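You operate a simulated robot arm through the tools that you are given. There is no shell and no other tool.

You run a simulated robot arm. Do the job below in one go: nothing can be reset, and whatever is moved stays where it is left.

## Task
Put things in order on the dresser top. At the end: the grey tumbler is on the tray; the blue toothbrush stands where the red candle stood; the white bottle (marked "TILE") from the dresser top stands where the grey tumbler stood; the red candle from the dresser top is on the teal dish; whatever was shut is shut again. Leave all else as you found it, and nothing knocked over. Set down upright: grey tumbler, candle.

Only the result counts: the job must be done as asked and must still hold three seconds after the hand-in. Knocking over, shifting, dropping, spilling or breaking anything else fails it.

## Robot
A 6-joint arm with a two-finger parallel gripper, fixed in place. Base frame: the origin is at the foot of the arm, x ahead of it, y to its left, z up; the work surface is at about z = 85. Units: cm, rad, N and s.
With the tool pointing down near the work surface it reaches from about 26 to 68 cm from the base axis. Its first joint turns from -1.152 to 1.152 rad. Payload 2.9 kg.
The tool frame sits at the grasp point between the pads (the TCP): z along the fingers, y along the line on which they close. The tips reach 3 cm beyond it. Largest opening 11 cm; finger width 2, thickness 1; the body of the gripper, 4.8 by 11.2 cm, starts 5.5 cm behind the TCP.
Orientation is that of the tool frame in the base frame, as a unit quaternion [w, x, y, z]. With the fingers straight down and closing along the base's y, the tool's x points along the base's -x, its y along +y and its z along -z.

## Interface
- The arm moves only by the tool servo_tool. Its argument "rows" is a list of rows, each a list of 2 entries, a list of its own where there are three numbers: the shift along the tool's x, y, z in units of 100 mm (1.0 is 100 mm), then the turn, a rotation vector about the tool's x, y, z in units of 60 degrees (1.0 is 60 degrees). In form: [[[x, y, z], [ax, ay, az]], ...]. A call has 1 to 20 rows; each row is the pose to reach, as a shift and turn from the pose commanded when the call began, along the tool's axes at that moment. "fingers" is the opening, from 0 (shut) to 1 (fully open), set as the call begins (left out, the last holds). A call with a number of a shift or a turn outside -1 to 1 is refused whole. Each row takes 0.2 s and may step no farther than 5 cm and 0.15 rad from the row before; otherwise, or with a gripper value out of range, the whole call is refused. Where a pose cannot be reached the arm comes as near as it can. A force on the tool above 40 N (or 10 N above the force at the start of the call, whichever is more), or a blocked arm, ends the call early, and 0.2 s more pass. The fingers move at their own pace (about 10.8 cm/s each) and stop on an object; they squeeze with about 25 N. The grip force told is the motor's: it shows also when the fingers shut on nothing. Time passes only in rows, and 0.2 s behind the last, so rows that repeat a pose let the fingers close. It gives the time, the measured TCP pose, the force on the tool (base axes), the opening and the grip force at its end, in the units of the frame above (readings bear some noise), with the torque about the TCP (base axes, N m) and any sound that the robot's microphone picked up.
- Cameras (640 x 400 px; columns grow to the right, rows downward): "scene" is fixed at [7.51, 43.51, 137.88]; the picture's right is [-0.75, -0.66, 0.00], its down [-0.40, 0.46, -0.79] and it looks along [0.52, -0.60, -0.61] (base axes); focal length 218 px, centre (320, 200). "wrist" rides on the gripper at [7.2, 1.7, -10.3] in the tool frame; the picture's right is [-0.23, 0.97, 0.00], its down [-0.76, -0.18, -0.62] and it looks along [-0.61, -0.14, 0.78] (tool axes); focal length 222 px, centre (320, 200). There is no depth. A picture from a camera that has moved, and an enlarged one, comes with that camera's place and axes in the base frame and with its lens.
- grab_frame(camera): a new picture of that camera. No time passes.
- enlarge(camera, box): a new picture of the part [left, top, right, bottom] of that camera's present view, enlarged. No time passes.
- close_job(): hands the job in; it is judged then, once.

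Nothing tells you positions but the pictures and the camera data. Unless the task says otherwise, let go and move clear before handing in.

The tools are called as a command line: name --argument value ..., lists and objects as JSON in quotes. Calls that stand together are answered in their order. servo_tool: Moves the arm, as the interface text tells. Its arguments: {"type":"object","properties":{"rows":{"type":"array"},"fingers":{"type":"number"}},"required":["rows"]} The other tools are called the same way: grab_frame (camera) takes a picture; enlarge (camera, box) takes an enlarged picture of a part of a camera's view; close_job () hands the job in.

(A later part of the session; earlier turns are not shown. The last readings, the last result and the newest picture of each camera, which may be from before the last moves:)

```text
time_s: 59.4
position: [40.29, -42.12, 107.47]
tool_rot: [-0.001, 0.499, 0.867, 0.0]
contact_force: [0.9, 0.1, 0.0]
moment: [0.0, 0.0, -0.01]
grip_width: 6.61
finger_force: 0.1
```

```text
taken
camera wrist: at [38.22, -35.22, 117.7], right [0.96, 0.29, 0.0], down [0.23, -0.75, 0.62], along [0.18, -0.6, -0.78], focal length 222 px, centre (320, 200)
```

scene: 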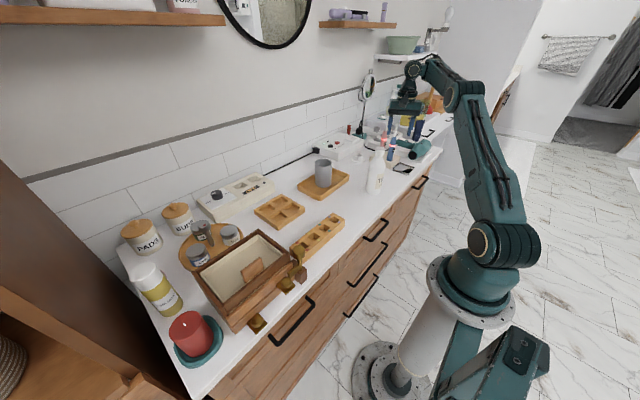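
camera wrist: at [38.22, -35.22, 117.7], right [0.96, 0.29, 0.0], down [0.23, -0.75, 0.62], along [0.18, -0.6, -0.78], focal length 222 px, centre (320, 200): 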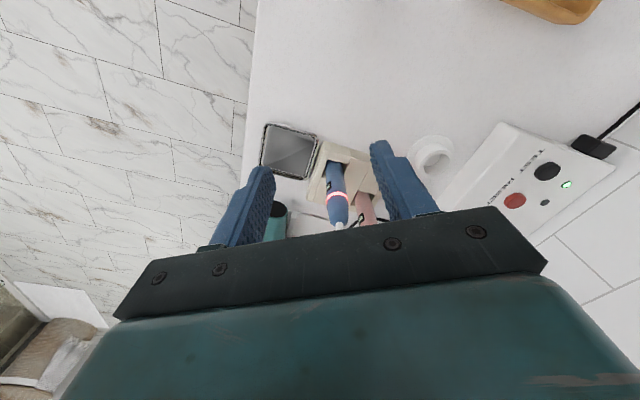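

servo_tool --rows '[[[0, 0, 0], [0, -0.12, 0]]]'

servo_tool --rows '[[[0, 0, 0], [0, -0.12, 0]]]'

servo_tool --rows '[[[0, 0, 0], [0, -0.12, 0]]]'

```text
time_s: 59.8
position: [42.13, -43.99, 108.63]
tool_rot: [0.053, 0.497, 0.865, -0.032]
contact_force: [0.5, 0.2, 0.1]
moment: [0.03, 0.01, 0.01]
grip_width: 6.59
finger_force: 0.0
out of reach, approached as far as the arm can: row 1
```

```text
time_s: 60.2
position: [44.01, -45.75, 109.91]
tool_rot: [0.109, 0.495, 0.86, -0.063]
contact_force: [-0.1, -1.2, 0.0]
moment: [0.0, -0.02, 0.0]
grip_width: 6.58
finger_force: 0.0
out of reach, approached as far as the arm can: row 1
```

```text
time_s: 60.6
position: [45.22, -47.11, 111.26]
tool_rot: [0.159, 0.489, 0.852, -0.092]
contact_force: [0.0, 0.0, 0.6]
moment: [0.02, 0.03, 0.01]
grip_width: 6.59
finger_force: 0.1
out of reach, approached as far as the arm can: row 1
```

servo_tool --rows '[[[0.19, -0.045, 0.01], [0, 0.1, 0]], [[0.38, -0.09, 0.02], [0, 0.2, 0]], [[0.56, -0.13, 0.03], [0, 0.3, 0]], [[0.745, -0.18, 0.033], [0, 0.353, 0]]]'

servo_tool --rows '[[[0, 0, 0], [0, 0, -0.14]], [[0, 0, 0], [0, 0, -0.28]], [[0, 0, 0], [0, 0, -0.42]], [[0, 0, 0], [0, 0, -0.5]]]'

servo_tool --rows '[[[0, 0, 0], [0, -0.12, 0]]]'

```text
time_s: 61.6
position: [40.07, -42.03, 108.18]
tool_rot: [0.003, 0.498, 0.867, -0.002]
contact_force: [-0.5, 0.0, 0.0]
moment: [0.0, 0.0, 0.0]
grip_width: 6.63
finger_force: 0.1
```

```text
time_s: 62.6
position: [40.09, -42.16, 108.08]
tool_rot: [0.002, 0.255, 0.967, -0.003]
contact_force: [-0.4, 0.5, 0.5]
moment: [-0.01, -0.03, -0.02]
grip_width: 6.61
finger_force: 0.1
```

```text
time_s: 63.0
position: [41.86, -43.88, 109.45]
tool_rot: [0.062, 0.256, 0.965, -0.019]
contact_force: [-0.8, 0.0, -1.1]
moment: [0.05, 0.03, 0.01]
grip_width: 6.6
finger_force: 0.1
out of reach, approached as far as the arm can: row 1
```

servo_tool --rows '[[[0.1, 0, 0], [0, 0.06, 0]], [[0.2, 0, 0.05], [0, 0.12, 0]]]'

servo_tool --rows '[[[0.2, 0, 0], [0, 0, 0]], [[0.4, 0, 0], [0, 0, 0]], [[0.6, 0, 0], [0, 0, 0]]]'

servo_tool --rows '[[[0, 0, 0], [0, -0.12, 0]]]'

grab_frame --camera "scene"

```text
time_s: 63.6
position: [40.13, -43.04, 108.76]
tool_rot: [0.003, 0.256, 0.967, -0.003]
contact_force: [0.0, 0.0, 0.6]
moment: [0.01, 0.02, 0.01]
grip_width: 6.61
finger_force: 0.1
```

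```text
time_s: 64.4
position: [36.79, -42.03, 110.85]
tool_rot: [-0.001, 0.257, 0.966, -0.002]
contact_force: [-0.2, 0.1, 1.0]
moment: [0.01, -0.05, 0.03]
grip_width: 6.61
finger_force: 0.1
out of reach, approached as far as the arm can: row 1, 2, 3
```

```text
time_s: 64.8
position: [38.33, -44.17, 112.76]
tool_rot: [0.063, 0.256, 0.964, -0.019]
contact_force: [-0.1, -0.4, 0.3]
moment: [0.03, 0.01, 0.01]
grip_width: 6.6
finger_force: 0.0
out of reach, approached as far as the arm can: row 1
```

```text
taken
```

scene: 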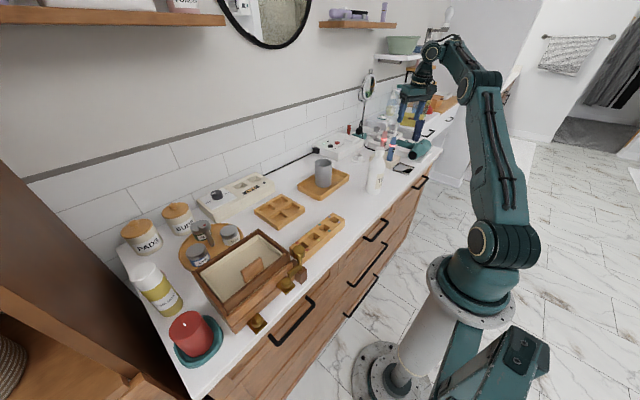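

The arm seems to have changed configuration when it passed near full extension. I'll straighten the tool, go back up and retrace toward +y to test whether it recovers.

servo_tool --rows '[[[-0.1, 0, -0.2], [0, 0.06, 0]], [[-0.2, 0, -0.4], [0, 0.125, 0]]]'

servo_tool --rows '[[[-0.1, 0.1, 0], [0, 0, 0]], [[-0.1, 0.3, 0], [0, 0, 0]], [[-0.1, 0.5, 0], [0, 0, 0]]]'

servo_tool --rows '[[[-0.1, 0.2, 0], [0, 0, 0]], [[-0.1, 0.4, 0], [0, 0, 0]], [[-0.1, 0.6, 0], [0, 0, 0]]]'

enlarge --camera "scene" --box '[340, 0, 600, 300]'

```text
time_s: 65.4
position: [40.08, -44.57, 116.93]
tool_rot: [-0.017, 0.14, 0.99, -0.03]
contact_force: [-1.2, -1.4, 1.6]
moment: [0.17, -0.09, -0.01]
grip_width: 6.62
finger_force: 0.0
out of reach, approached as far as the arm can: row 1
```

```text
time_s: 66.2
position: [43.14, -40.77, 116.87]
tool_rot: [0.0, 0.258, 0.966, -0.003]
contact_force: [0.3, 0.3, 0.3]
moment: [0.01, 0.0, 0.0]
grip_width: 6.57
finger_force: 0.0
```

```text
time_s: 67.0
position: [46.88, -36.22, 117.0]
tool_rot: [0.001, 0.256, 0.967, -0.003]
contact_force: [-0.1, 0.0, -0.4]
moment: [0.0, -0.02, -0.01]
grip_width: 6.6
finger_force: 0.1
```

```text
1.33 times, centred on (470, 150) of scene
camera zoom: at [7.51, 43.51, 137.87], right [-0.75, -0.66, 0.0], down [-0.4, 0.46, -0.79], along [0.52, -0.6, -0.61], focal length 291 px, centre (120, 267)
```

zoom: 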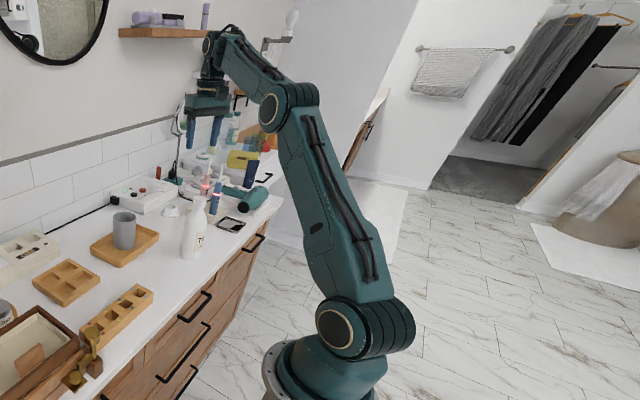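

servo_tool --rows '[[[0.2, 0, 0.3], [0, 0, 0]], [[0.4, 0, 0.6], [0, 0, 0]]]'

servo_tool --rows '[[[0, 0, 0], [0, -0.12, 0]]]'

servo_tool --rows '[[[0, 0, 0], [0, -0.12, 0]]]'

```text
time_s: 67.6
position: [44.77, -36.65, 110.94]
tool_rot: [-0.002, 0.368, 0.93, -0.001]
contact_force: [-1.3, 3.3, -0.7]
moment: [-0.32, -0.1, -0.03]
grip_width: 6.61
finger_force: 0.0
out of reach, approached as far as the arm can: row 1, 2
```

```text
time_s: 68.0
position: [45.76, -36.33, 113.07]
tool_rot: [0.059, 0.257, 0.964, -0.018]
contact_force: [0.1, -0.4, 0.8]
moment: [0.03, 0.01, -0.01]
grip_width: 6.59
finger_force: 0.1
out of reach, approached as far as the arm can: row 1
```

```text
time_s: 68.4
position: [47.88, -38.07, 114.71]
tool_rot: [0.12, 0.255, 0.959, -0.034]
contact_force: [-0.4, 0.2, 0.3]
moment: [-0.03, 0.0, -0.01]
grip_width: 6.59
finger_force: 0.1
out of reach, approached as far as the arm can: row 1
```

servo_tool --rows '[[[0.06, 0.06, -0.13], [0, 0.12, 0]], [[0.123, 0.123, -0.27], [0, 0.24, 0]], [[0.123, 0.123, -0.27], [0, 0.24, 0]]]'

servo_tool --rows '[[[0.1, 0.2, 0], [0, 0, -0.1]], [[0.2, 0.4, 0], [0, 0, -0.2]], [[0.3, 0.6, 0], [0, 0, -0.3]], [[0.4, 0.8, 0], [0, 0, -0.4]], [[0.4, 1.0, 0], [0, 0, -0.48]]]'

grab_frame --camera "scene"

```text
time_s: 69.2
position: [47.0, -35.78, 117.05]
tool_rot: [-0.001, 0.25, 0.968, -0.004]
contact_force: [-0.7, -1.1, 0.2]
moment: [0.01, -0.03, -0.06]
grip_width: 6.59
finger_force: 0.0
out of reach, approached as far as the arm can: row 1, 2
```

```text
time_s: 70.4
position: [48.53, -25.14, 117.07]
tool_rot: [-0.002, 0.008, 1.0, -0.002]
contact_force: [1.0, -0.3, 0.2]
moment: [0.01, 0.02, -0.04]
grip_width: 6.61
finger_force: 0.1
```

```text
taken
```

scene: 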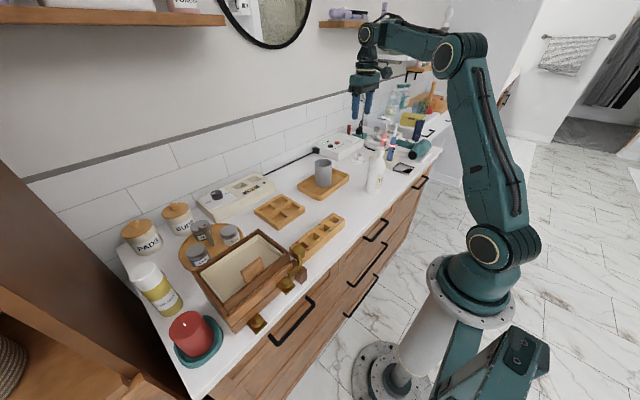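

servo_tool --rows '[[[0.3, 0.25, 0.1], [0, 0, 0]], [[0.6, 0.5, 0.2], [0, 0, 0]], [[0.9, 0.75, 0.35], [0, 0, 0]], [[1.0, 0.95, 0.5], [0, 0, 0]]]'

servo_tool --rows '[[[0.1, 0, 0], [0, 0, 0]], [[0.177, 0, 0], [0, 0, 0]], [[0.177, 0, 0], [0, 0, 0]]]'

grab_frame --camera "scene"

```text
time_s: 71.4
position: [42.21, -13.35, 119.11]
tool_rot: [-0.011, 0.01, 0.999, 0.042]
contact_force: [-0.8, 0.8, -0.1]
moment: [-0.04, 0.0, 0.0]
grip_width: 6.6
finger_force: 0.1
out of reach, approached as far as the arm can: row 2, 3, 4
```

```text
time_s: 72.2
position: [36.69, -15.35, 111.71]
tool_rot: [0.001, 0.001, 1.0, 0.001]
contact_force: [-1.8, -2.7, -0.9]
moment: [0.22, -0.12, -0.01]
grip_width: 6.57
finger_force: 0.0
out of reach, approached as far as the arm can: row 1, 2
```

```text
taken
```

scene: 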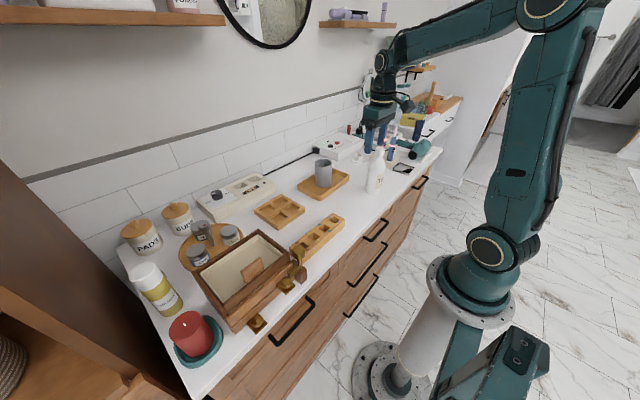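

The arm has returned to its original configuration. I'll test tilting here, where it is well bent, before approaching the brush again.

servo_tool --rows '[[[0, 0, 0], [0, -0.12, 0]]]'

servo_tool --rows '[[[0, 0, 0], [0, -0.12, 0]]]'

servo_tool --rows '[[[0, 0, 0], [0, -0.12, 0]]]'

```text
time_s: 72.6
position: [36.68, -15.6, 111.79]
tool_rot: [0.063, 0.008, 0.998, -0.003]
contact_force: [-0.1, 0.5, -0.2]
moment: [0.03, 0.01, 0.0]
grip_width: 6.58
finger_force: 0.1
```

```text
time_s: 73.0
position: [36.58, -15.7, 111.83]
tool_rot: [0.125, 0.009, 0.992, -0.004]
contact_force: [-0.9, -0.5, -0.6]
moment: [0.03, 0.02, -0.03]
grip_width: 6.59
finger_force: 0.1
```

```text
time_s: 73.4
position: [36.76, -15.73, 111.91]
tool_rot: [0.186, 0.007, 0.982, -0.003]
contact_force: [0.0, -0.2, 0.5]
moment: [0.0, 0.01, -0.04]
grip_width: 6.58
finger_force: 0.1
```

servo_tool --rows '[[[0, 0, 0], [0, -0.12, 0]], [[0, 0, 0], [0, -0.24, 0]]]'

grab_frame --camera "scene"

grab_frame --camera "wrist"

```text
time_s: 74.0
position: [36.74, -15.57, 111.91]
tool_rot: [0.309, 0.006, 0.951, -0.004]
contact_force: [-0.2, 0.2, -0.2]
moment: [0.0, 0.01, -0.02]
grip_width: 6.6
finger_force: 0.0
```

```text
taken
```

scene: 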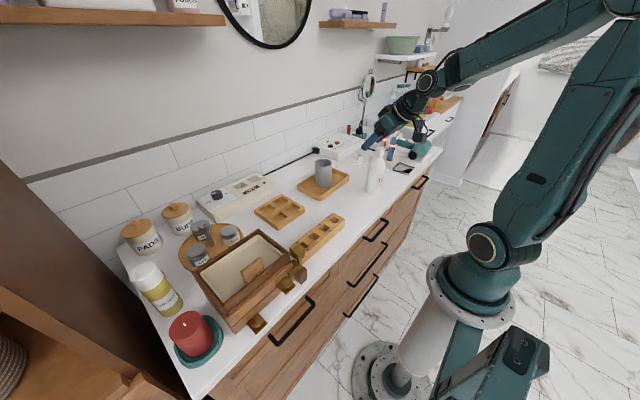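

```text
taken
camera wrist: at [24.89, -13.85, 116.02], right [0.2, 0.97, 0.13], down [0.25, -0.18, 0.95], along [0.95, -0.16, -0.28], focal length 222 px, centre (320, 200)
```

wrist: 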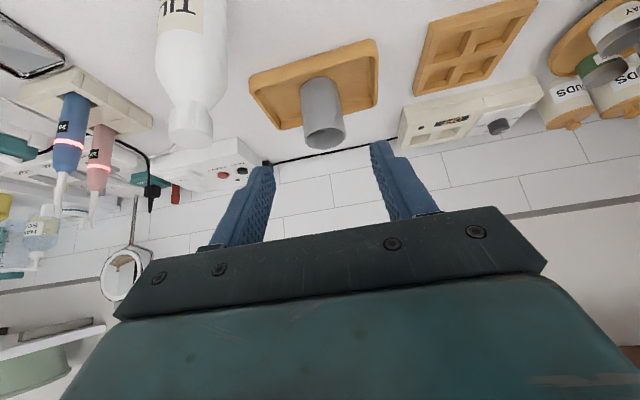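

Tilting to 36° works in this configuration. I'll keep the tilt, swing the heading toward the brush and travel over the bottle with clearance.

servo_tool --rows '[[[-0.05, -0.25, -0.05], [0.061, 0, 0.084]], [[-0.1, -0.5, -0.092], [0.1225, 0, 0.1685]], [[-0.15, -0.75, -0.092], [0.184, 0, 0.253]], [[-0.21, -1.0, -0.092], [0.245, 0, 0.337]]]'

```text
time_s: 75.0
position: [37.75, -25.44, 113.93]
tool_rot: [0.3, 0.213, 0.927, -0.072]
contact_force: [-0.5, 1.0, -0.5]
moment: [-0.02, 0.0, 0.01]
grip_width: 6.58
finger_force: 0.0
```

servo_tool --rows '[[[-0.133, -0.225, 0.098], [0.061, 0, 0.084]], [[-0.266, -0.45, 0.196], [0.1225, 0, 0.1685]], [[-0.4, -0.675, 0.294], [0.184, 0, 0.253]], [[-0.533, -0.9, 0.392], [0.245, 0, 0.337]]]'

grab_frame --camera "wrist"

grab_frame --camera "scene"

```text
time_s: 76.0
position: [39.77, -36.65, 113.87]
tool_rot: [0.279, 0.409, 0.858, -0.135]
contact_force: [0.2, 0.5, 0.3]
moment: [-0.02, 0.0, 0.02]
grip_width: 6.59
finger_force: 0.1
```

```text
taken
camera wrist: at [33.66, -26.46, 117.87], right [0.87, 0.47, 0.13], down [0.02, -0.3, 0.95], along [0.49, -0.83, -0.27], focal length 222 px, centre (320, 200)
```

wrist: 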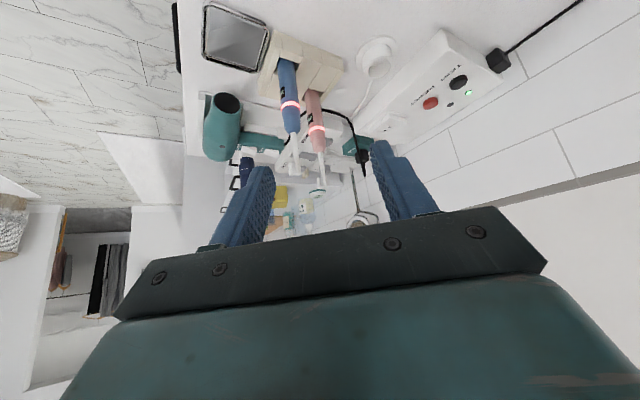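

```text
taken
```

scene: 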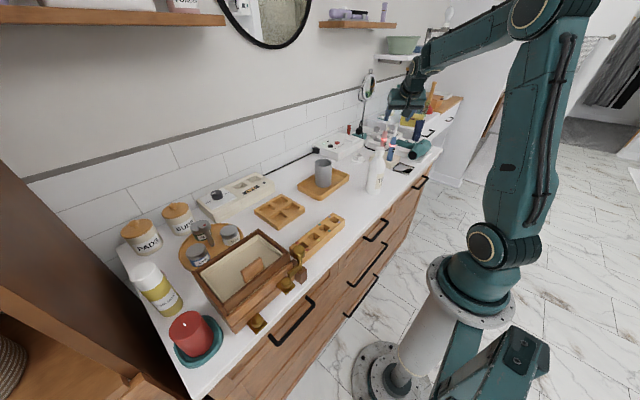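

enlarge --camera "wrist" --box '[220, 20, 380, 200]'

enlarge --camera "scene" --box '[350, 80, 450, 200]'

```text
2.22 times, centred on (300, 110) of wrist
camera zoom: at [33.66, -26.46, 117.87], right [0.87, 0.47, 0.13], down [0.02, -0.3, 0.95], along [0.49, -0.83, -0.27], focal length 494 px, centre (364, 400)
```

zoom: 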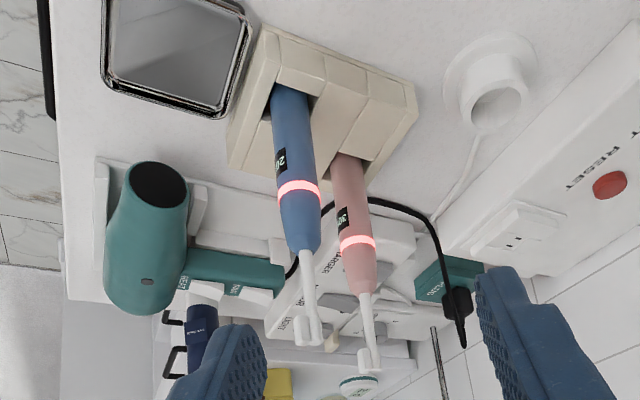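

```text
3.33 times, centred on (400, 140) of scene
camera zoom: at [7.51, 43.51, 137.88], right [-0.75, -0.66, 0.0], down [-0.4, 0.46, -0.79], along [0.52, -0.6, -0.61], focal length 727 px, centre (53, 400)
```

zoom: 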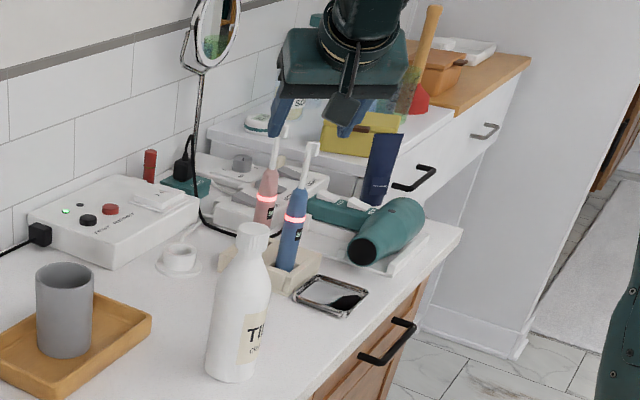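

The blue brush's axis is at about (45.3, -51.2), with its handle spanning z 88–100 and head top near 106.5. I'll move to a pre-grasp pose along the tool axis.

servo_tool --rows '[[[-0.025, -0.08, 0.2], [0, 0, 0]], [[-0.05, -0.16, 0.4], [0, 0, 0]], [[-0.074, -0.24, 0.58], [0, 0, 0]]]'

servo_tool --rows '[[[-0.025, -0.08, 0.2], [0, 0, 0]], [[-0.05, -0.16, 0.4], [0, 0, 0]], [[-0.074, -0.24, 0.58], [0, 0, 0]]]'

grab_frame --camera "wrist"

enlarge --camera "scene" --box '[350, 60, 450, 180]'

```text
time_s: 76.8
position: [40.48, -41.37, 109.71]
tool_rot: [0.28, 0.409, 0.858, -0.137]
contact_force: [-0.2, -0.8, 0.1]
moment: [0.03, 0.0, 0.0]
grip_width: 6.61
finger_force: 0.1
```

```text
time_s: 77.6
position: [41.12, -45.99, 105.41]
tool_rot: [0.28, 0.408, 0.858, -0.135]
contact_force: [0.2, -0.2, 0.2]
moment: [-0.02, -0.01, 0.01]
grip_width: 6.59
finger_force: 0.1
```

```text
taken
camera wrist: at [35.0, -35.74, 109.45], right [0.87, 0.47, 0.13], down [0.02, -0.3, 0.95], along [0.49, -0.83, -0.27], focal length 222 px, centre (320, 200)
```

wrist: 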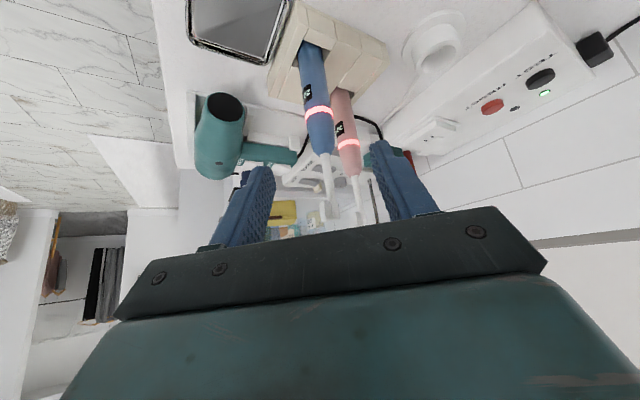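

```text
3.33 times, centred on (400, 120) of scene
camera zoom: at [7.51, 43.51, 137.88], right [-0.75, -0.66, 0.0], down [-0.4, 0.46, -0.79], along [0.52, -0.6, -0.61], focal length 727 px, centre (53, 467)
```

zoom: 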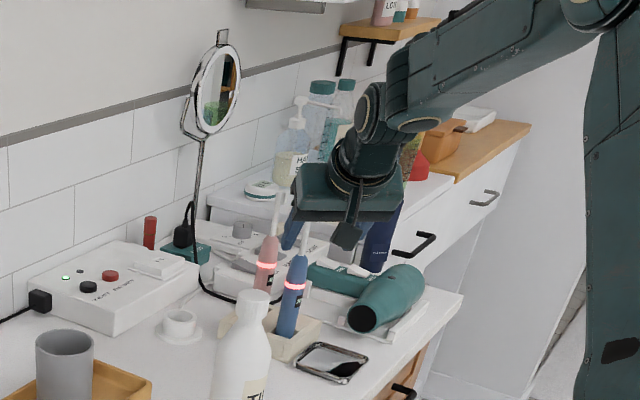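

Aligned laterally with the brush. I'll slide in along the tool axis, in two stages with a check between.

servo_tool --rows '[[[0, 0, 0.2], [0, 0, 0]], [[0, 0, 0.4], [0, 0, 0]], [[0, 0, 0.6], [0, 0, 0]]]'

grab_frame --camera "wrist"

enlarge --camera "scene" --box '[360, 80, 440, 160]'

```text
time_s: 78.4
position: [43.29, -48.64, 100.65]
tool_rot: [0.28, 0.408, 0.858, -0.136]
contact_force: [0.3, -0.2, 0.1]
moment: [0.01, -0.04, 0.0]
grip_width: 6.6
finger_force: 0.1
```

```text
taken
camera wrist: at [37.16, -38.51, 104.75], right [0.87, 0.47, 0.13], down [0.02, -0.3, 0.95], along [0.49, -0.83, -0.27], focal length 222 px, centre (320, 200)
```

wrist: 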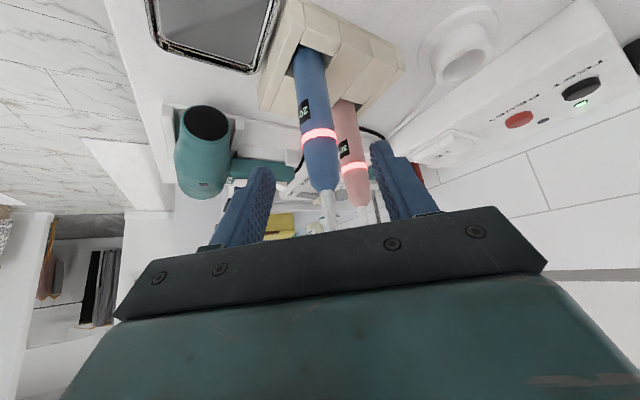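

```text
5.00 times, centred on (400, 120) of scene
camera zoom: at [7.51, 43.51, 137.88], right [-0.75, -0.66, 0.0], down [-0.4, 0.46, -0.79], along [0.52, -0.6, -0.61], focal length 1091 px, centre (-80, 600)
```

zoom: 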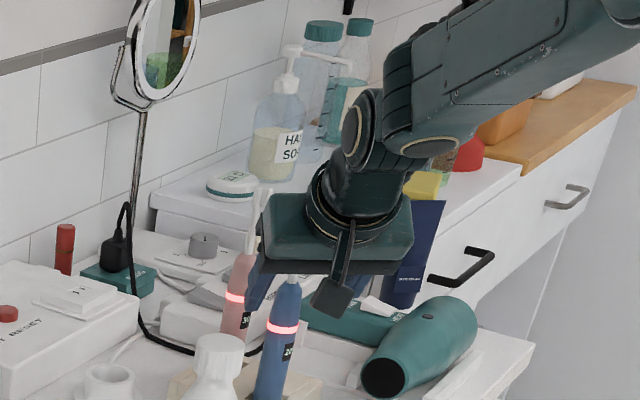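

servo_tool --rows '[[[0, 0, 0.15], [0, 0, 0]], [[0, 0, 0.3], [0, 0, 0]], [[0, 0, 0.44], [0, 0, 0]]]'

grab_frame --camera "wrist"

enlarge --camera "scene" --box '[360, 80, 440, 160]'

```text
time_s: 79.2
position: [44.92, -50.8, 97.25]
tool_rot: [0.279, 0.408, 0.859, -0.135]
contact_force: [0.1, 0.1, -0.2]
moment: [-0.01, 0.01, 0.0]
grip_width: 6.57
finger_force: 0.1
```

```text
taken
camera wrist: at [38.71, -40.51, 101.2], right [0.87, 0.47, 0.13], down [0.02, -0.3, 0.95], along [0.49, -0.83, -0.27], focal length 222 px, centre (320, 200)
```

wrist: 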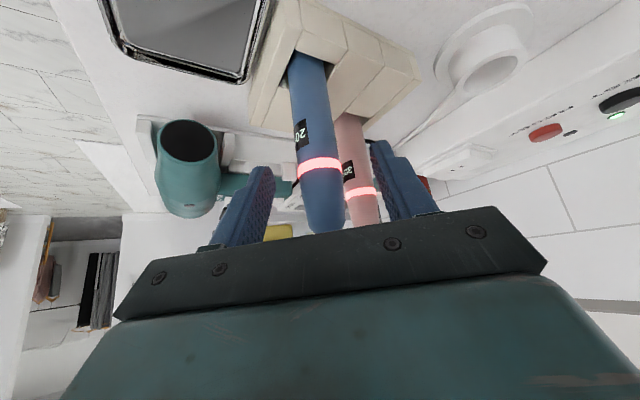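

```text
5.00 times, centred on (400, 120) of scene
camera zoom: at [7.51, 43.51, 137.88], right [-0.75, -0.66, 0.0], down [-0.4, 0.46, -0.79], along [0.52, -0.6, -0.61], focal length 1091 px, centre (-80, 600)
```

zoom: 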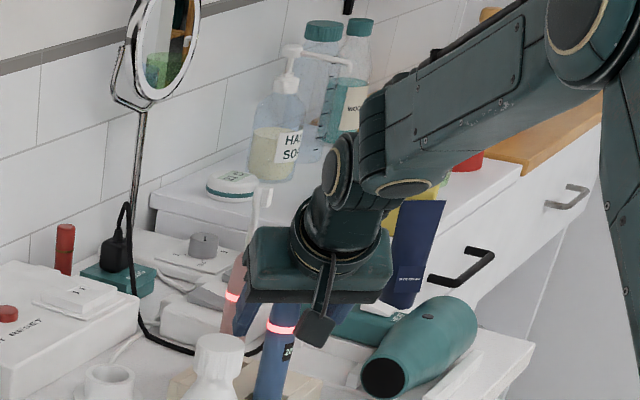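

The brush is centred between the fingers. I'll lower by about 0.6 cm for a firmer hold and then close.

servo_tool --rows '[[[0.035, 0, 0.048], [0, 0, 0]], [[0.035, 0, 0.048], [0, 0, 0]]]'

servo_tool --rows '[[[0, 0, 0], [0, 0, 0]], [[0, 0, 0], [0, 0, 0]], [[0, 0, 0], [0, 0, 0]]]' --fingers 0.15

grab_frame --camera "wrist"

enlarge --camera "scene" --box '[360, 80, 440, 160]'

```text
time_s: 79.8
position: [44.83, -50.64, 96.66]
tool_rot: [0.279, 0.407, 0.859, -0.135]
contact_force: [-0.5, -0.1, 0.2]
moment: [0.0, 0.01, -0.05]
grip_width: 6.61
finger_force: 0.2
```

```text
time_s: 80.6
position: [44.84, -50.75, 96.68]
tool_rot: [0.28, 0.408, 0.858, -0.137]
contact_force: [-0.2, 0.4, 0.0]
moment: [0.02, -0.01, 0.02]
grip_width: 2.61
finger_force: 24.9
```

```text
taken
camera wrist: at [38.7, -40.48, 100.66], right [0.87, 0.47, 0.13], down [0.02, -0.3, 0.95], along [0.49, -0.83, -0.27], focal length 222 px, centre (320, 200)
```

wrist: 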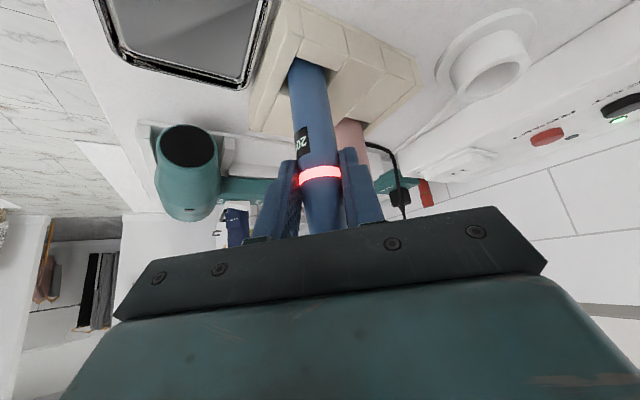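

```text
5.00 times, centred on (400, 120) of scene
camera zoom: at [7.51, 43.51, 137.88], right [-0.75, -0.66, 0.0], down [-0.4, 0.46, -0.79], along [0.52, -0.6, -0.61], focal length 1091 px, centre (-80, 600)
```

zoom: 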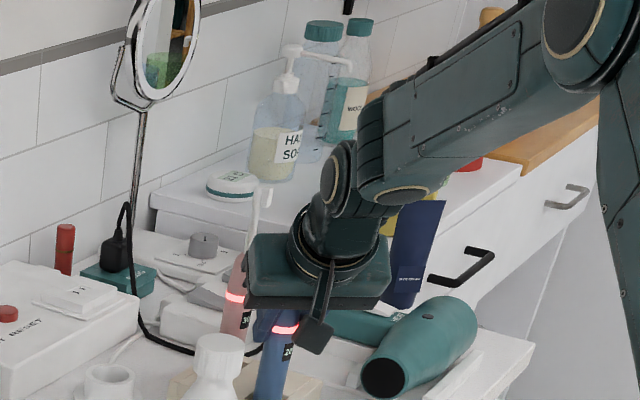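

The handle is gripped (2.6 cm). I'll lift it straight up slowly and check that the holder stays put.

servo_tool --rows '[[[-0.03, 0, -0.04], [0, 0, 0]], [[-0.059, 0, -0.08], [0, 0, 0]], [[-0.118, -0.001, -0.161], [0, 0, 0]], [[-0.178, -0.002, -0.242], [0, 0, 0]]]'

grab_frame --camera "wrist"

```text
time_s: 81.6
position: [44.83, -50.66, 99.53]
tool_rot: [0.28, 0.408, 0.858, -0.137]
contact_force: [0.4, 0.0, -3.2]
moment: [0.02, 0.0, -0.02]
grip_width: 2.62
finger_force: 24.9
```

```text
taken
camera wrist: at [38.7, -40.48, 103.61], right [0.87, 0.47, 0.13], down [0.02, -0.3, 0.95], along [0.49, -0.83, -0.27], focal length 222 px, centre (320, 200)
```

wrist: 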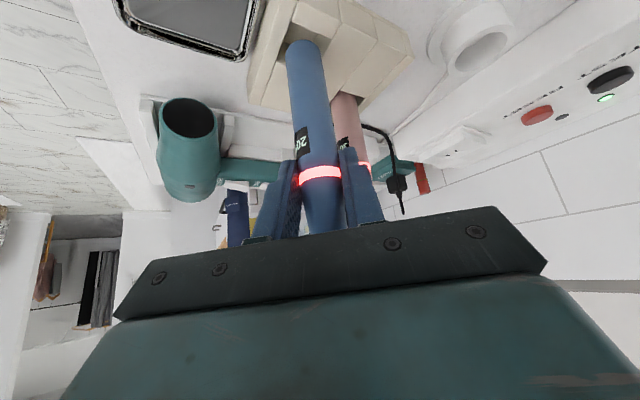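

servo_tool --rows '[[[-0.118, -0.001, -0.161], [0, 0, 0]], [[-0.237, -0.003, -0.322], [0, 0, 0]], [[-0.355, -0.004, -0.483], [0, 0, 0]], [[-0.474, -0.005, -0.644], [0, 0, 0]]]'

grab_frame --camera "wrist"

enlarge --camera "scene" --box '[350, 60, 450, 180]'

```text
time_s: 82.6
position: [44.78, -50.78, 107.64]
tool_rot: [0.279, 0.408, 0.859, -0.136]
contact_force: [0.4, -0.4, -1.7]
moment: [0.03, 0.02, 0.04]
grip_width: 2.61
finger_force: 25.4
```

```text
taken
camera wrist: at [38.58, -40.56, 111.58], right [0.87, 0.47, 0.13], down [0.02, -0.3, 0.95], along [0.49, -0.83, -0.27], focal length 222 px, centre (320, 200)
```

wrist: 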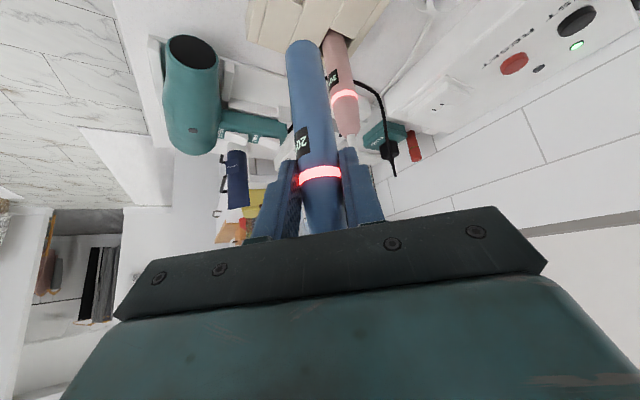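

```text
3.33 times, centred on (400, 120) of scene
camera zoom: at [7.51, 43.51, 137.88], right [-0.75, -0.66, 0.0], down [-0.4, 0.46, -0.79], along [0.52, -0.6, -0.61], focal length 727 px, centre (53, 467)
```

zoom: 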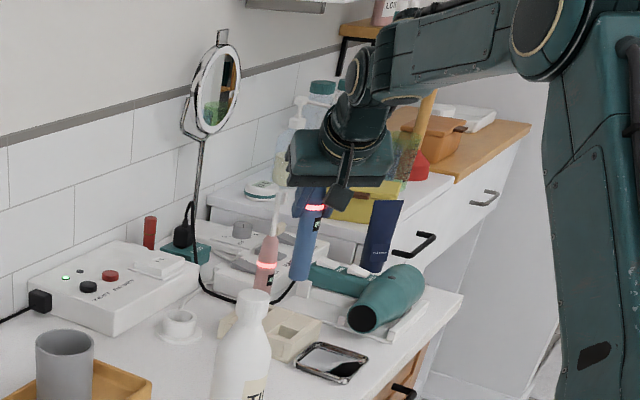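

The brush is out of the holder and hanging vertically; its base is about 10.2 cm below the TCP. I'll raise it above bottle height, then carry it around the bottle to the candle's old spot.

servo_tool --rows '[[[-0.118, -0.001, -0.161], [0, 0, 0]], [[-0.237, -0.003, -0.322], [0, 0, 0]], [[-0.355, -0.004, -0.483], [0, 0, 0]], [[-0.474, -0.005, -0.644], [0, 0, 0]]]'

```text
time_s: 83.6
position: [44.73, -50.76, 115.66]
tool_rot: [0.279, 0.409, 0.858, -0.136]
contact_force: [0.5, 0.8, -1.6]
moment: [-0.01, 0.03, -0.01]
grip_width: 2.62
finger_force: 25.0
```

servo_tool --rows '[[[0.12, 0.215, -0.088], [0, 0, 0]], [[0.24, 0.43, -0.175], [0, 0, 0]], [[0.355, 0.645, -0.263], [0, 0, 0]], [[0.473, 0.862, -0.35], [0, 0, 0]]]'

servo_tool --rows '[[[0.15, 0.167, -0.111], [0, 0, 0]], [[0.3, 0.334, -0.221], [0, 0, 0]], [[0.45, 0.5, -0.332], [0, 0, 0]], [[0.6, 0.668, -0.443], [0, 0, 0]]]'

grab_frame --camera "scene"

```text
time_s: 84.6
position: [47.84, -40.71, 115.52]
tool_rot: [0.279, 0.409, 0.858, -0.136]
contact_force: [-0.4, 0.5, -1.8]
moment: [0.03, 0.04, 0.01]
grip_width: 2.6
finger_force: 24.7
```

```text
time_s: 85.6
position: [48.48, -30.66, 115.4]
tool_rot: [0.28, 0.408, 0.858, -0.136]
contact_force: [0.1, 0.7, -2.0]
moment: [0.03, -0.01, 0.01]
grip_width: 2.59
finger_force: 25.3
```

```text
taken
```

scene: 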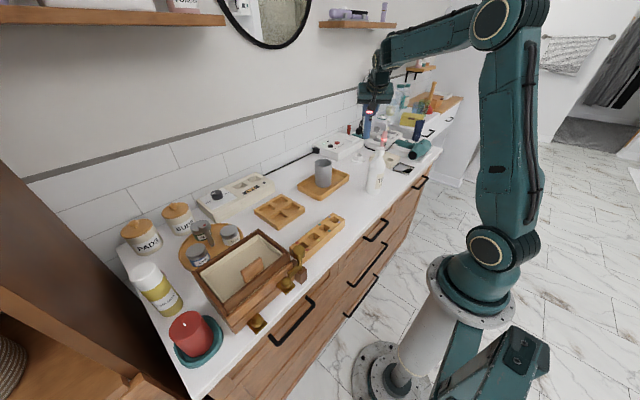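

servo_tool --rows '[[[0.21, 0.08, -0.15], [0, 0, 0]], [[0.42, 0.16, -0.3], [0, 0, 0]], [[0.63, 0.24, -0.46], [0, 0, 0]], [[0.83, 0.318, -0.61], [0, 0, 0]]]'

servo_tool --rows '[[[0.23, 0.023, -0.17], [0, 0, 0]], [[0.46, 0.046, -0.34], [0, 0, 0]], [[0.69, 0.069, -0.51], [0, 0, 0]], [[0.925, 0.092, -0.68], [0, 0, 0]]]'

grab_frame --camera "scene"

grab_frame --camera "wrist"

```text
time_s: 86.6
position: [44.25, -20.92, 115.49]
tool_rot: [0.278, 0.408, 0.859, -0.135]
contact_force: [-0.5, 0.2, -1.9]
moment: [0.0, 0.01, -0.01]
grip_width: 2.58
finger_force: 24.7
```

```text
time_s: 87.6
position: [37.62, -11.34, 115.38]
tool_rot: [0.279, 0.408, 0.858, -0.136]
contact_force: [-0.9, -0.3, -2.2]
moment: [0.01, 0.01, -0.02]
grip_width: 2.6
finger_force: 24.6
```

```text
taken
```

scene: 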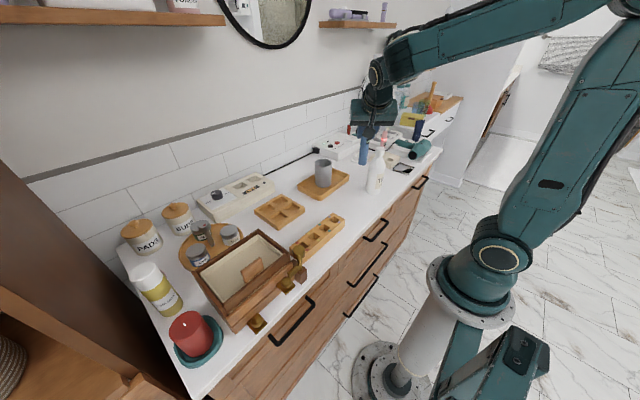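

```text
taken
camera wrist: at [31.61, -1.11, 119.46], right [0.87, 0.47, 0.13], down [0.02, -0.3, 0.95], along [0.49, -0.83, -0.27], focal length 222 px, centre (320, 200)
```

wrist: 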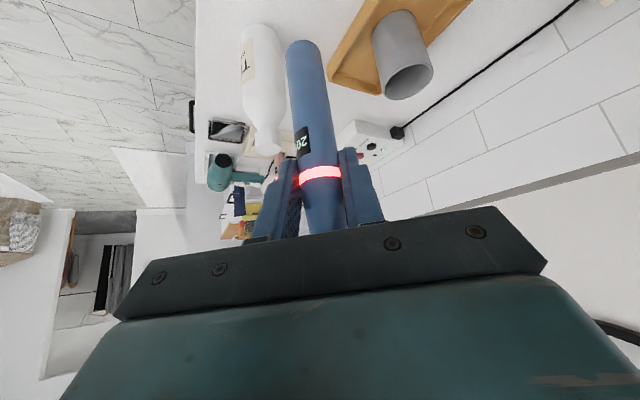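

enlarge --camera "wrist" --box '[240, 20, 400, 240]'

enlarge --camera "scene" --box '[320, 100, 420, 220]'

```text
1.82 times, centred on (320, 130) of wrist
camera zoom: at [31.61, -1.11, 119.46], right [0.87, 0.47, 0.13], down [0.02, -0.3, 0.95], along [0.49, -0.83, -0.27], focal length 404 px, centre (320, 327)
```

zoom: 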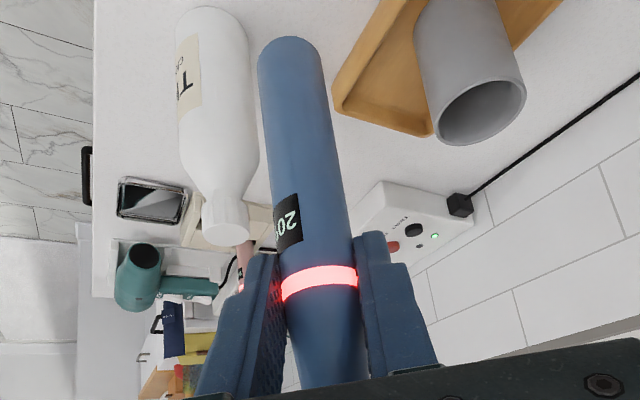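

```text
3.33 times, centred on (370, 160) of scene
camera zoom: at [7.51, 43.51, 137.87], right [-0.75, -0.66, 0.0], down [-0.4, 0.46, -0.79], along [0.52, -0.6, -0.61], focal length 727 px, centre (153, 333)
```

zoom: 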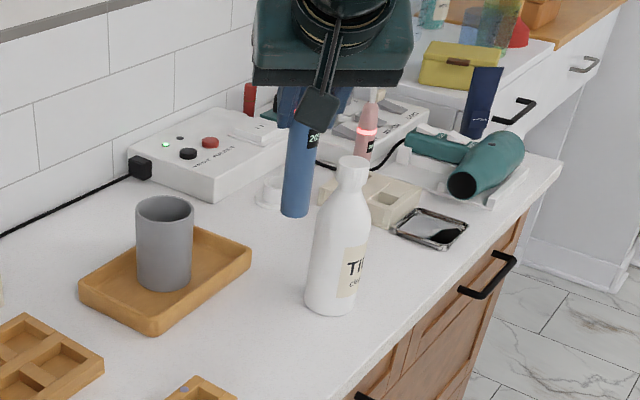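

The brush hangs vertically above the candle's former spot. I'll lower it, nudging 0.2 cm in y.

servo_tool --rows '[[[0.16, 0.013, 0.193], [0, 0, 0]], [[0.31, 0.013, 0.394], [0, 0, 0]], [[0.455, 0.013, 0.596], [0, 0, 0]], [[0.603, 0.017, 0.798], [0, 0, 0]]]'

enlarge --camera "wrist" --box '[240, 20, 400, 240]'

enlarge --camera "scene" --box '[320, 120, 420, 220]'

```text
time_s: 88.6
position: [37.79, -11.14, 105.56]
tool_rot: [0.279, 0.409, 0.858, -0.135]
contact_force: [0.0, -0.7, -2.6]
moment: [-0.01, -0.01, 0.02]
grip_width: 2.58
finger_force: 25.4
```

```text
1.82 times, centred on (320, 130) of wrist
camera zoom: at [31.67, -0.97, 109.54], right [0.87, 0.47, 0.13], down [0.02, -0.3, 0.95], along [0.49, -0.83, -0.27], focal length 404 px, centre (320, 327)
```

zoom: 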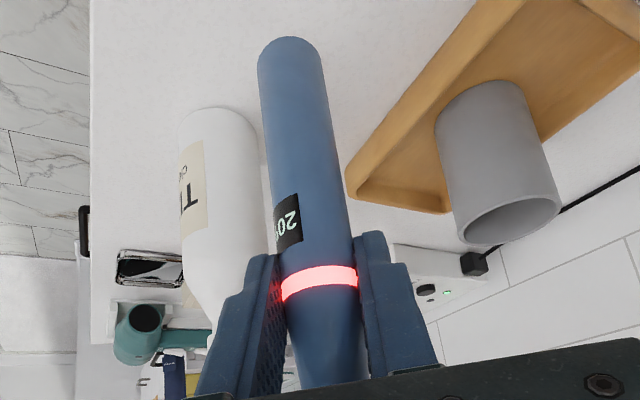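

```text
4.00 times, centred on (370, 170) of scene
camera zoom: at [7.51, 43.51, 137.88], right [-0.75, -0.66, 0.0], down [-0.4, 0.46, -0.79], along [0.52, -0.6, -0.61], focal length 873 px, centre (120, 320)
```

zoom: 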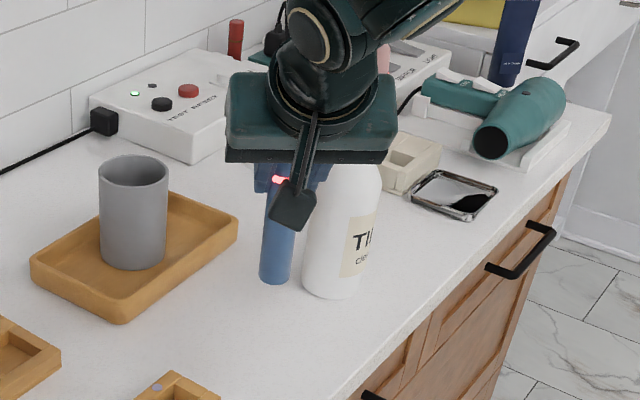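

servo_tool --rows '[[[0.148, 0.001, 0.202], [0, 0, 0]], [[0.295, 0.002, 0.404], [0, 0, 0]], [[0.442, 0.003, 0.605], [0, 0, 0]], [[0.501, 0.003, 0.686], [0, 0, 0]]]'

enlarge --camera "wrist" --box '[240, 20, 400, 240]'

enlarge --camera "scene" --box '[320, 140, 420, 240]'

```text
time_s: 89.6
position: [38.05, -10.99, 97.13]
tool_rot: [0.281, 0.407, 0.859, -0.134]
contact_force: [-0.5, -0.3, -1.0]
moment: [0.04, -0.01, 0.0]
grip_width: 2.62
finger_force: 25.1
```

```text
1.82 times, centred on (320, 130) of wrist
camera zoom: at [31.83, -0.87, 101.14], right [0.87, 0.47, 0.13], down [0.02, -0.3, 0.95], along [0.49, -0.83, -0.27], focal length 404 px, centre (320, 327)
```

zoom: 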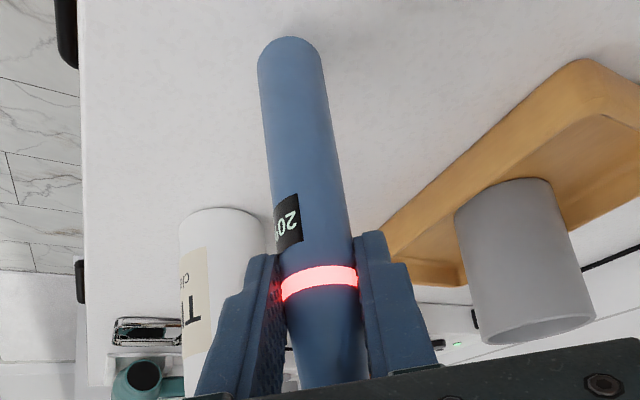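

```text
4.00 times, centred on (370, 190) of scene
camera zoom: at [7.51, 43.51, 137.88], right [-0.75, -0.66, 0.0], down [-0.4, 0.46, -0.79], along [0.52, -0.6, -0.61], focal length 873 px, centre (120, 240)
```

zoom: 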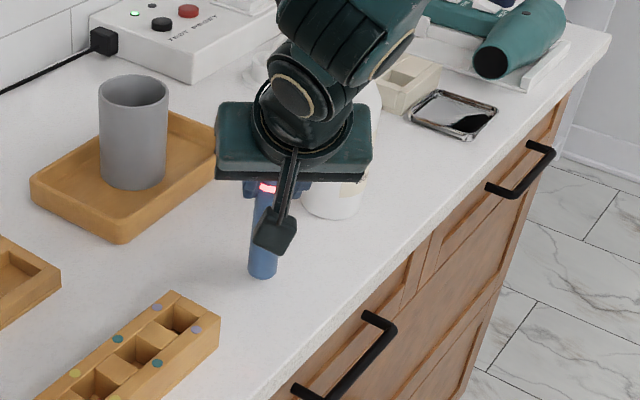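

servo_tool --rows '[[[0.04, -0.013, 0.044], [0, 0, 0]], [[0.083, -0.026, 0.088], [0, 0, 0]], [[0.083, -0.026, 0.088], [0, 0, 0]]]'

enlarge --camera "wrist" --box '[260, 20, 380, 140]'

enlarge --camera "scene" --box '[320, 160, 400, 240]'

```text
time_s: 90.4
position: [37.66, -11.18, 96.03]
tool_rot: [0.28, 0.409, 0.858, -0.136]
contact_force: [-3.7, 2.5, 14.4]
moment: [0.26, 0.28, 0.06]
grip_width: 2.58
finger_force: 25.3
```

```text
3.33 times, centred on (320, 80) of wrist
camera zoom: at [31.51, -0.94, 100.01], right [0.87, 0.47, 0.13], down [0.02, -0.3, 0.95], along [0.49, -0.83, -0.27], focal length 740 px, centre (320, 600)
```

zoom: 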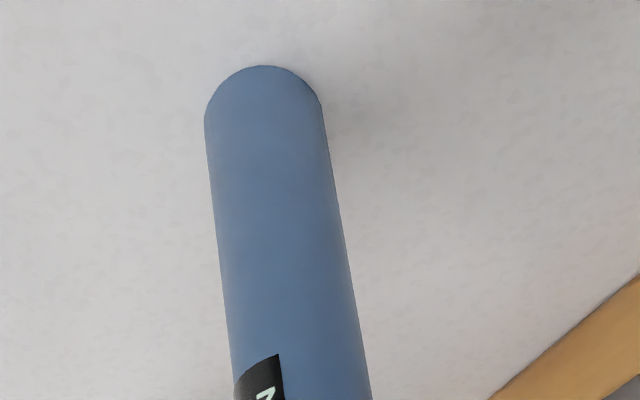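

```text
5.00 times, centred on (360, 200) of scene
camera zoom: at [7.48, 43.52, 137.87], right [-0.75, -0.66, 0.0], down [-0.4, 0.46, -0.79], along [0.52, -0.6, -0.61], focal length 1091 px, centre (120, 200)
```

zoom: 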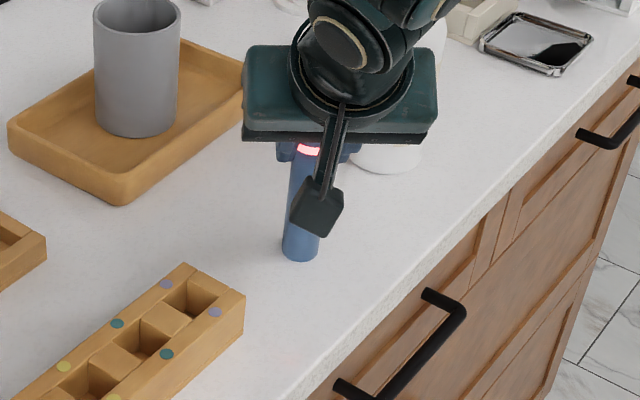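

The brush base touches the table (14 N), but by the camera its axis is near (38.25, -11.9), about 0.7 cm off the target. I'll lift slightly, shift by (-0.25, +0.65) and set it down again more softly.

servo_tool --rows '[[[-0.0355, 0, -0.0484], [0, 0, 0]], [[0.0, 0.013, -0.07], [0, 0, 0]], [[0.018, 0.0215, -0.0876], [0, 0, 0]], [[0.018, 0.0215, -0.0876], [0, 0, 0]]]'

enlarge --camera "wrist" --box '[260, 20, 380, 140]'

enlarge --camera "scene" --box '[320, 160, 400, 240]'

```text
time_s: 91.4
position: [37.34, -10.52, 96.43]
tool_rot: [0.278, 0.408, 0.859, -0.136]
contact_force: [-0.6, -0.2, -1.4]
moment: [0.01, 0.02, 0.01]
grip_width: 2.6
finger_force: 24.4
```

```text
3.33 times, centred on (320, 80) of wrist
camera zoom: at [31.19, -0.31, 100.53], right [0.87, 0.47, 0.13], down [0.02, -0.3, 0.95], along [0.49, -0.83, -0.27], focal length 740 px, centre (320, 600)
```

zoom: 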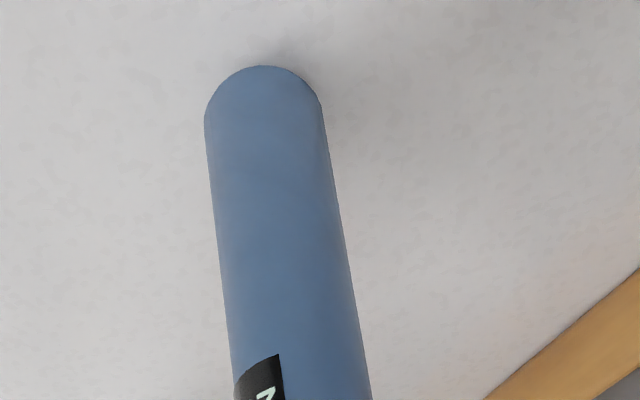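

```text
5.00 times, centred on (360, 200) of scene
camera zoom: at [7.51, 43.51, 137.88], right [-0.75, -0.66, 0.0], down [-0.4, 0.46, -0.79], along [0.52, -0.6, -0.61], focal length 1091 px, centre (120, 200)
```

zoom: 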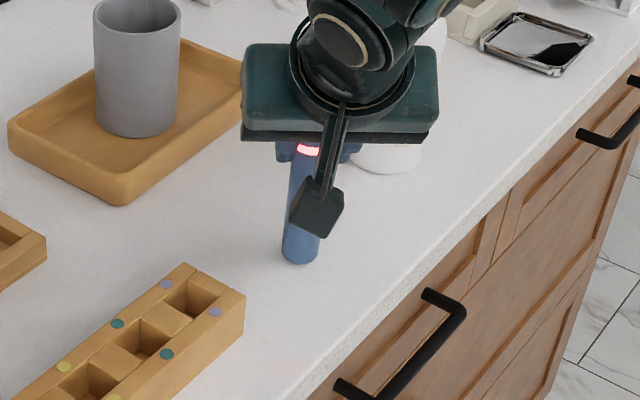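

Comparing with the earlier scene picture, the brush's base now falls on the candle's former footprint. I'll lower the last few millimetres gently.

servo_tool --rows '[[[0.009, 0, 0.012], [0, 0, 0]], [[0.0178, 0, 0.0242], [0, 0, 0]]]'

servo_tool --rows '[[[0.003, 0, 0.004], [0, 0, 0]], [[0.006, 0, 0.008], [0, 0, 0]]]'

```text
time_s: 92.0
position: [37.23, -10.51, 96.16]
tool_rot: [0.28, 0.408, 0.859, -0.135]
contact_force: [0.1, -1.2, -1.6]
moment: [0.04, 0.03, -0.02]
grip_width: 2.58
finger_force: 25.2
```

```text
time_s: 92.6
position: [37.31, -10.46, 96.12]
tool_rot: [0.28, 0.408, 0.858, -0.135]
contact_force: [-0.4, -0.5, -2.4]
moment: [0.03, -0.06, 0.0]
grip_width: 2.61
finger_force: 25.2
```

servo_tool --rows '[[[0.003, 0, 0.004], [0, 0, 0]], [[0.006, 0, 0.008], [0, 0, 0]]]'

servo_tool --rows '[[[0.003, 0, 0.004], [0, 0, 0]], [[0.006, 0, 0.008], [0, 0, 0]]]'

```text
time_s: 93.2
position: [37.34, -10.47, 96.12]
tool_rot: [0.28, 0.408, 0.859, -0.135]
contact_force: [-2.3, 1.3, 4.8]
moment: [0.08, 0.11, 0.01]
grip_width: 2.59
finger_force: 25.2
```

```text
time_s: 93.8
position: [37.2, -10.58, 96.02]
tool_rot: [0.28, 0.409, 0.858, -0.136]
contact_force: [-5.2, 1.5, 18.2]
moment: [0.06, 0.13, 0.04]
grip_width: 2.6
finger_force: 24.5
```

servo_tool --rows '[[[-0.006, 0, -0.008], [0, 0, 0]], [[-0.006, 0, -0.008], [0, 0, 0]]]'

```text
time_s: 94.4
position: [37.33, -10.52, 95.95]
tool_rot: [0.279, 0.408, 0.859, -0.135]
contact_force: [1.6, -2.2, 7.5]
moment: [-0.36, -0.4, -0.05]
grip_width: 2.58
finger_force: 24.9
```

servo_tool --rows '[[[-0.003, 0, -0.004], [0, 0, 0]], [[-0.003, 0, -0.004], [0, 0, 0]]]'

enlarge --camera "scene" --box '[320, 140, 400, 240]'

```text
time_s: 95.0
position: [37.28, -10.49, 95.89]
tool_rot: [0.279, 0.408, 0.859, -0.135]
contact_force: [1.3, -0.3, 4.1]
moment: [-0.09, -0.3, 0.03]
grip_width: 2.59
finger_force: 25.1
```

```text
4.00 times, centred on (360, 190) of scene
camera zoom: at [7.51, 43.51, 137.88], right [-0.75, -0.66, 0.0], down [-0.4, 0.46, -0.79], along [0.52, -0.6, -0.61], focal length 873 px, centre (160, 240)
```

zoom: 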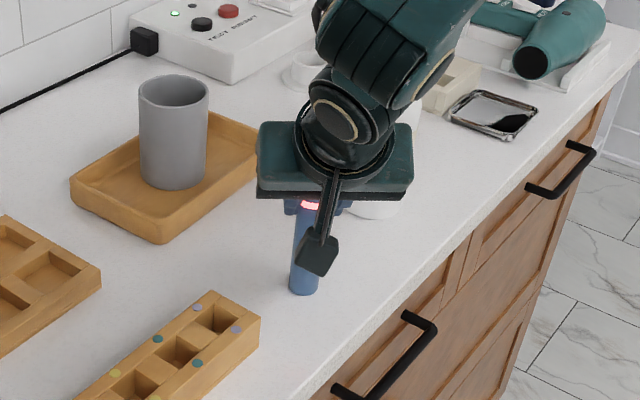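

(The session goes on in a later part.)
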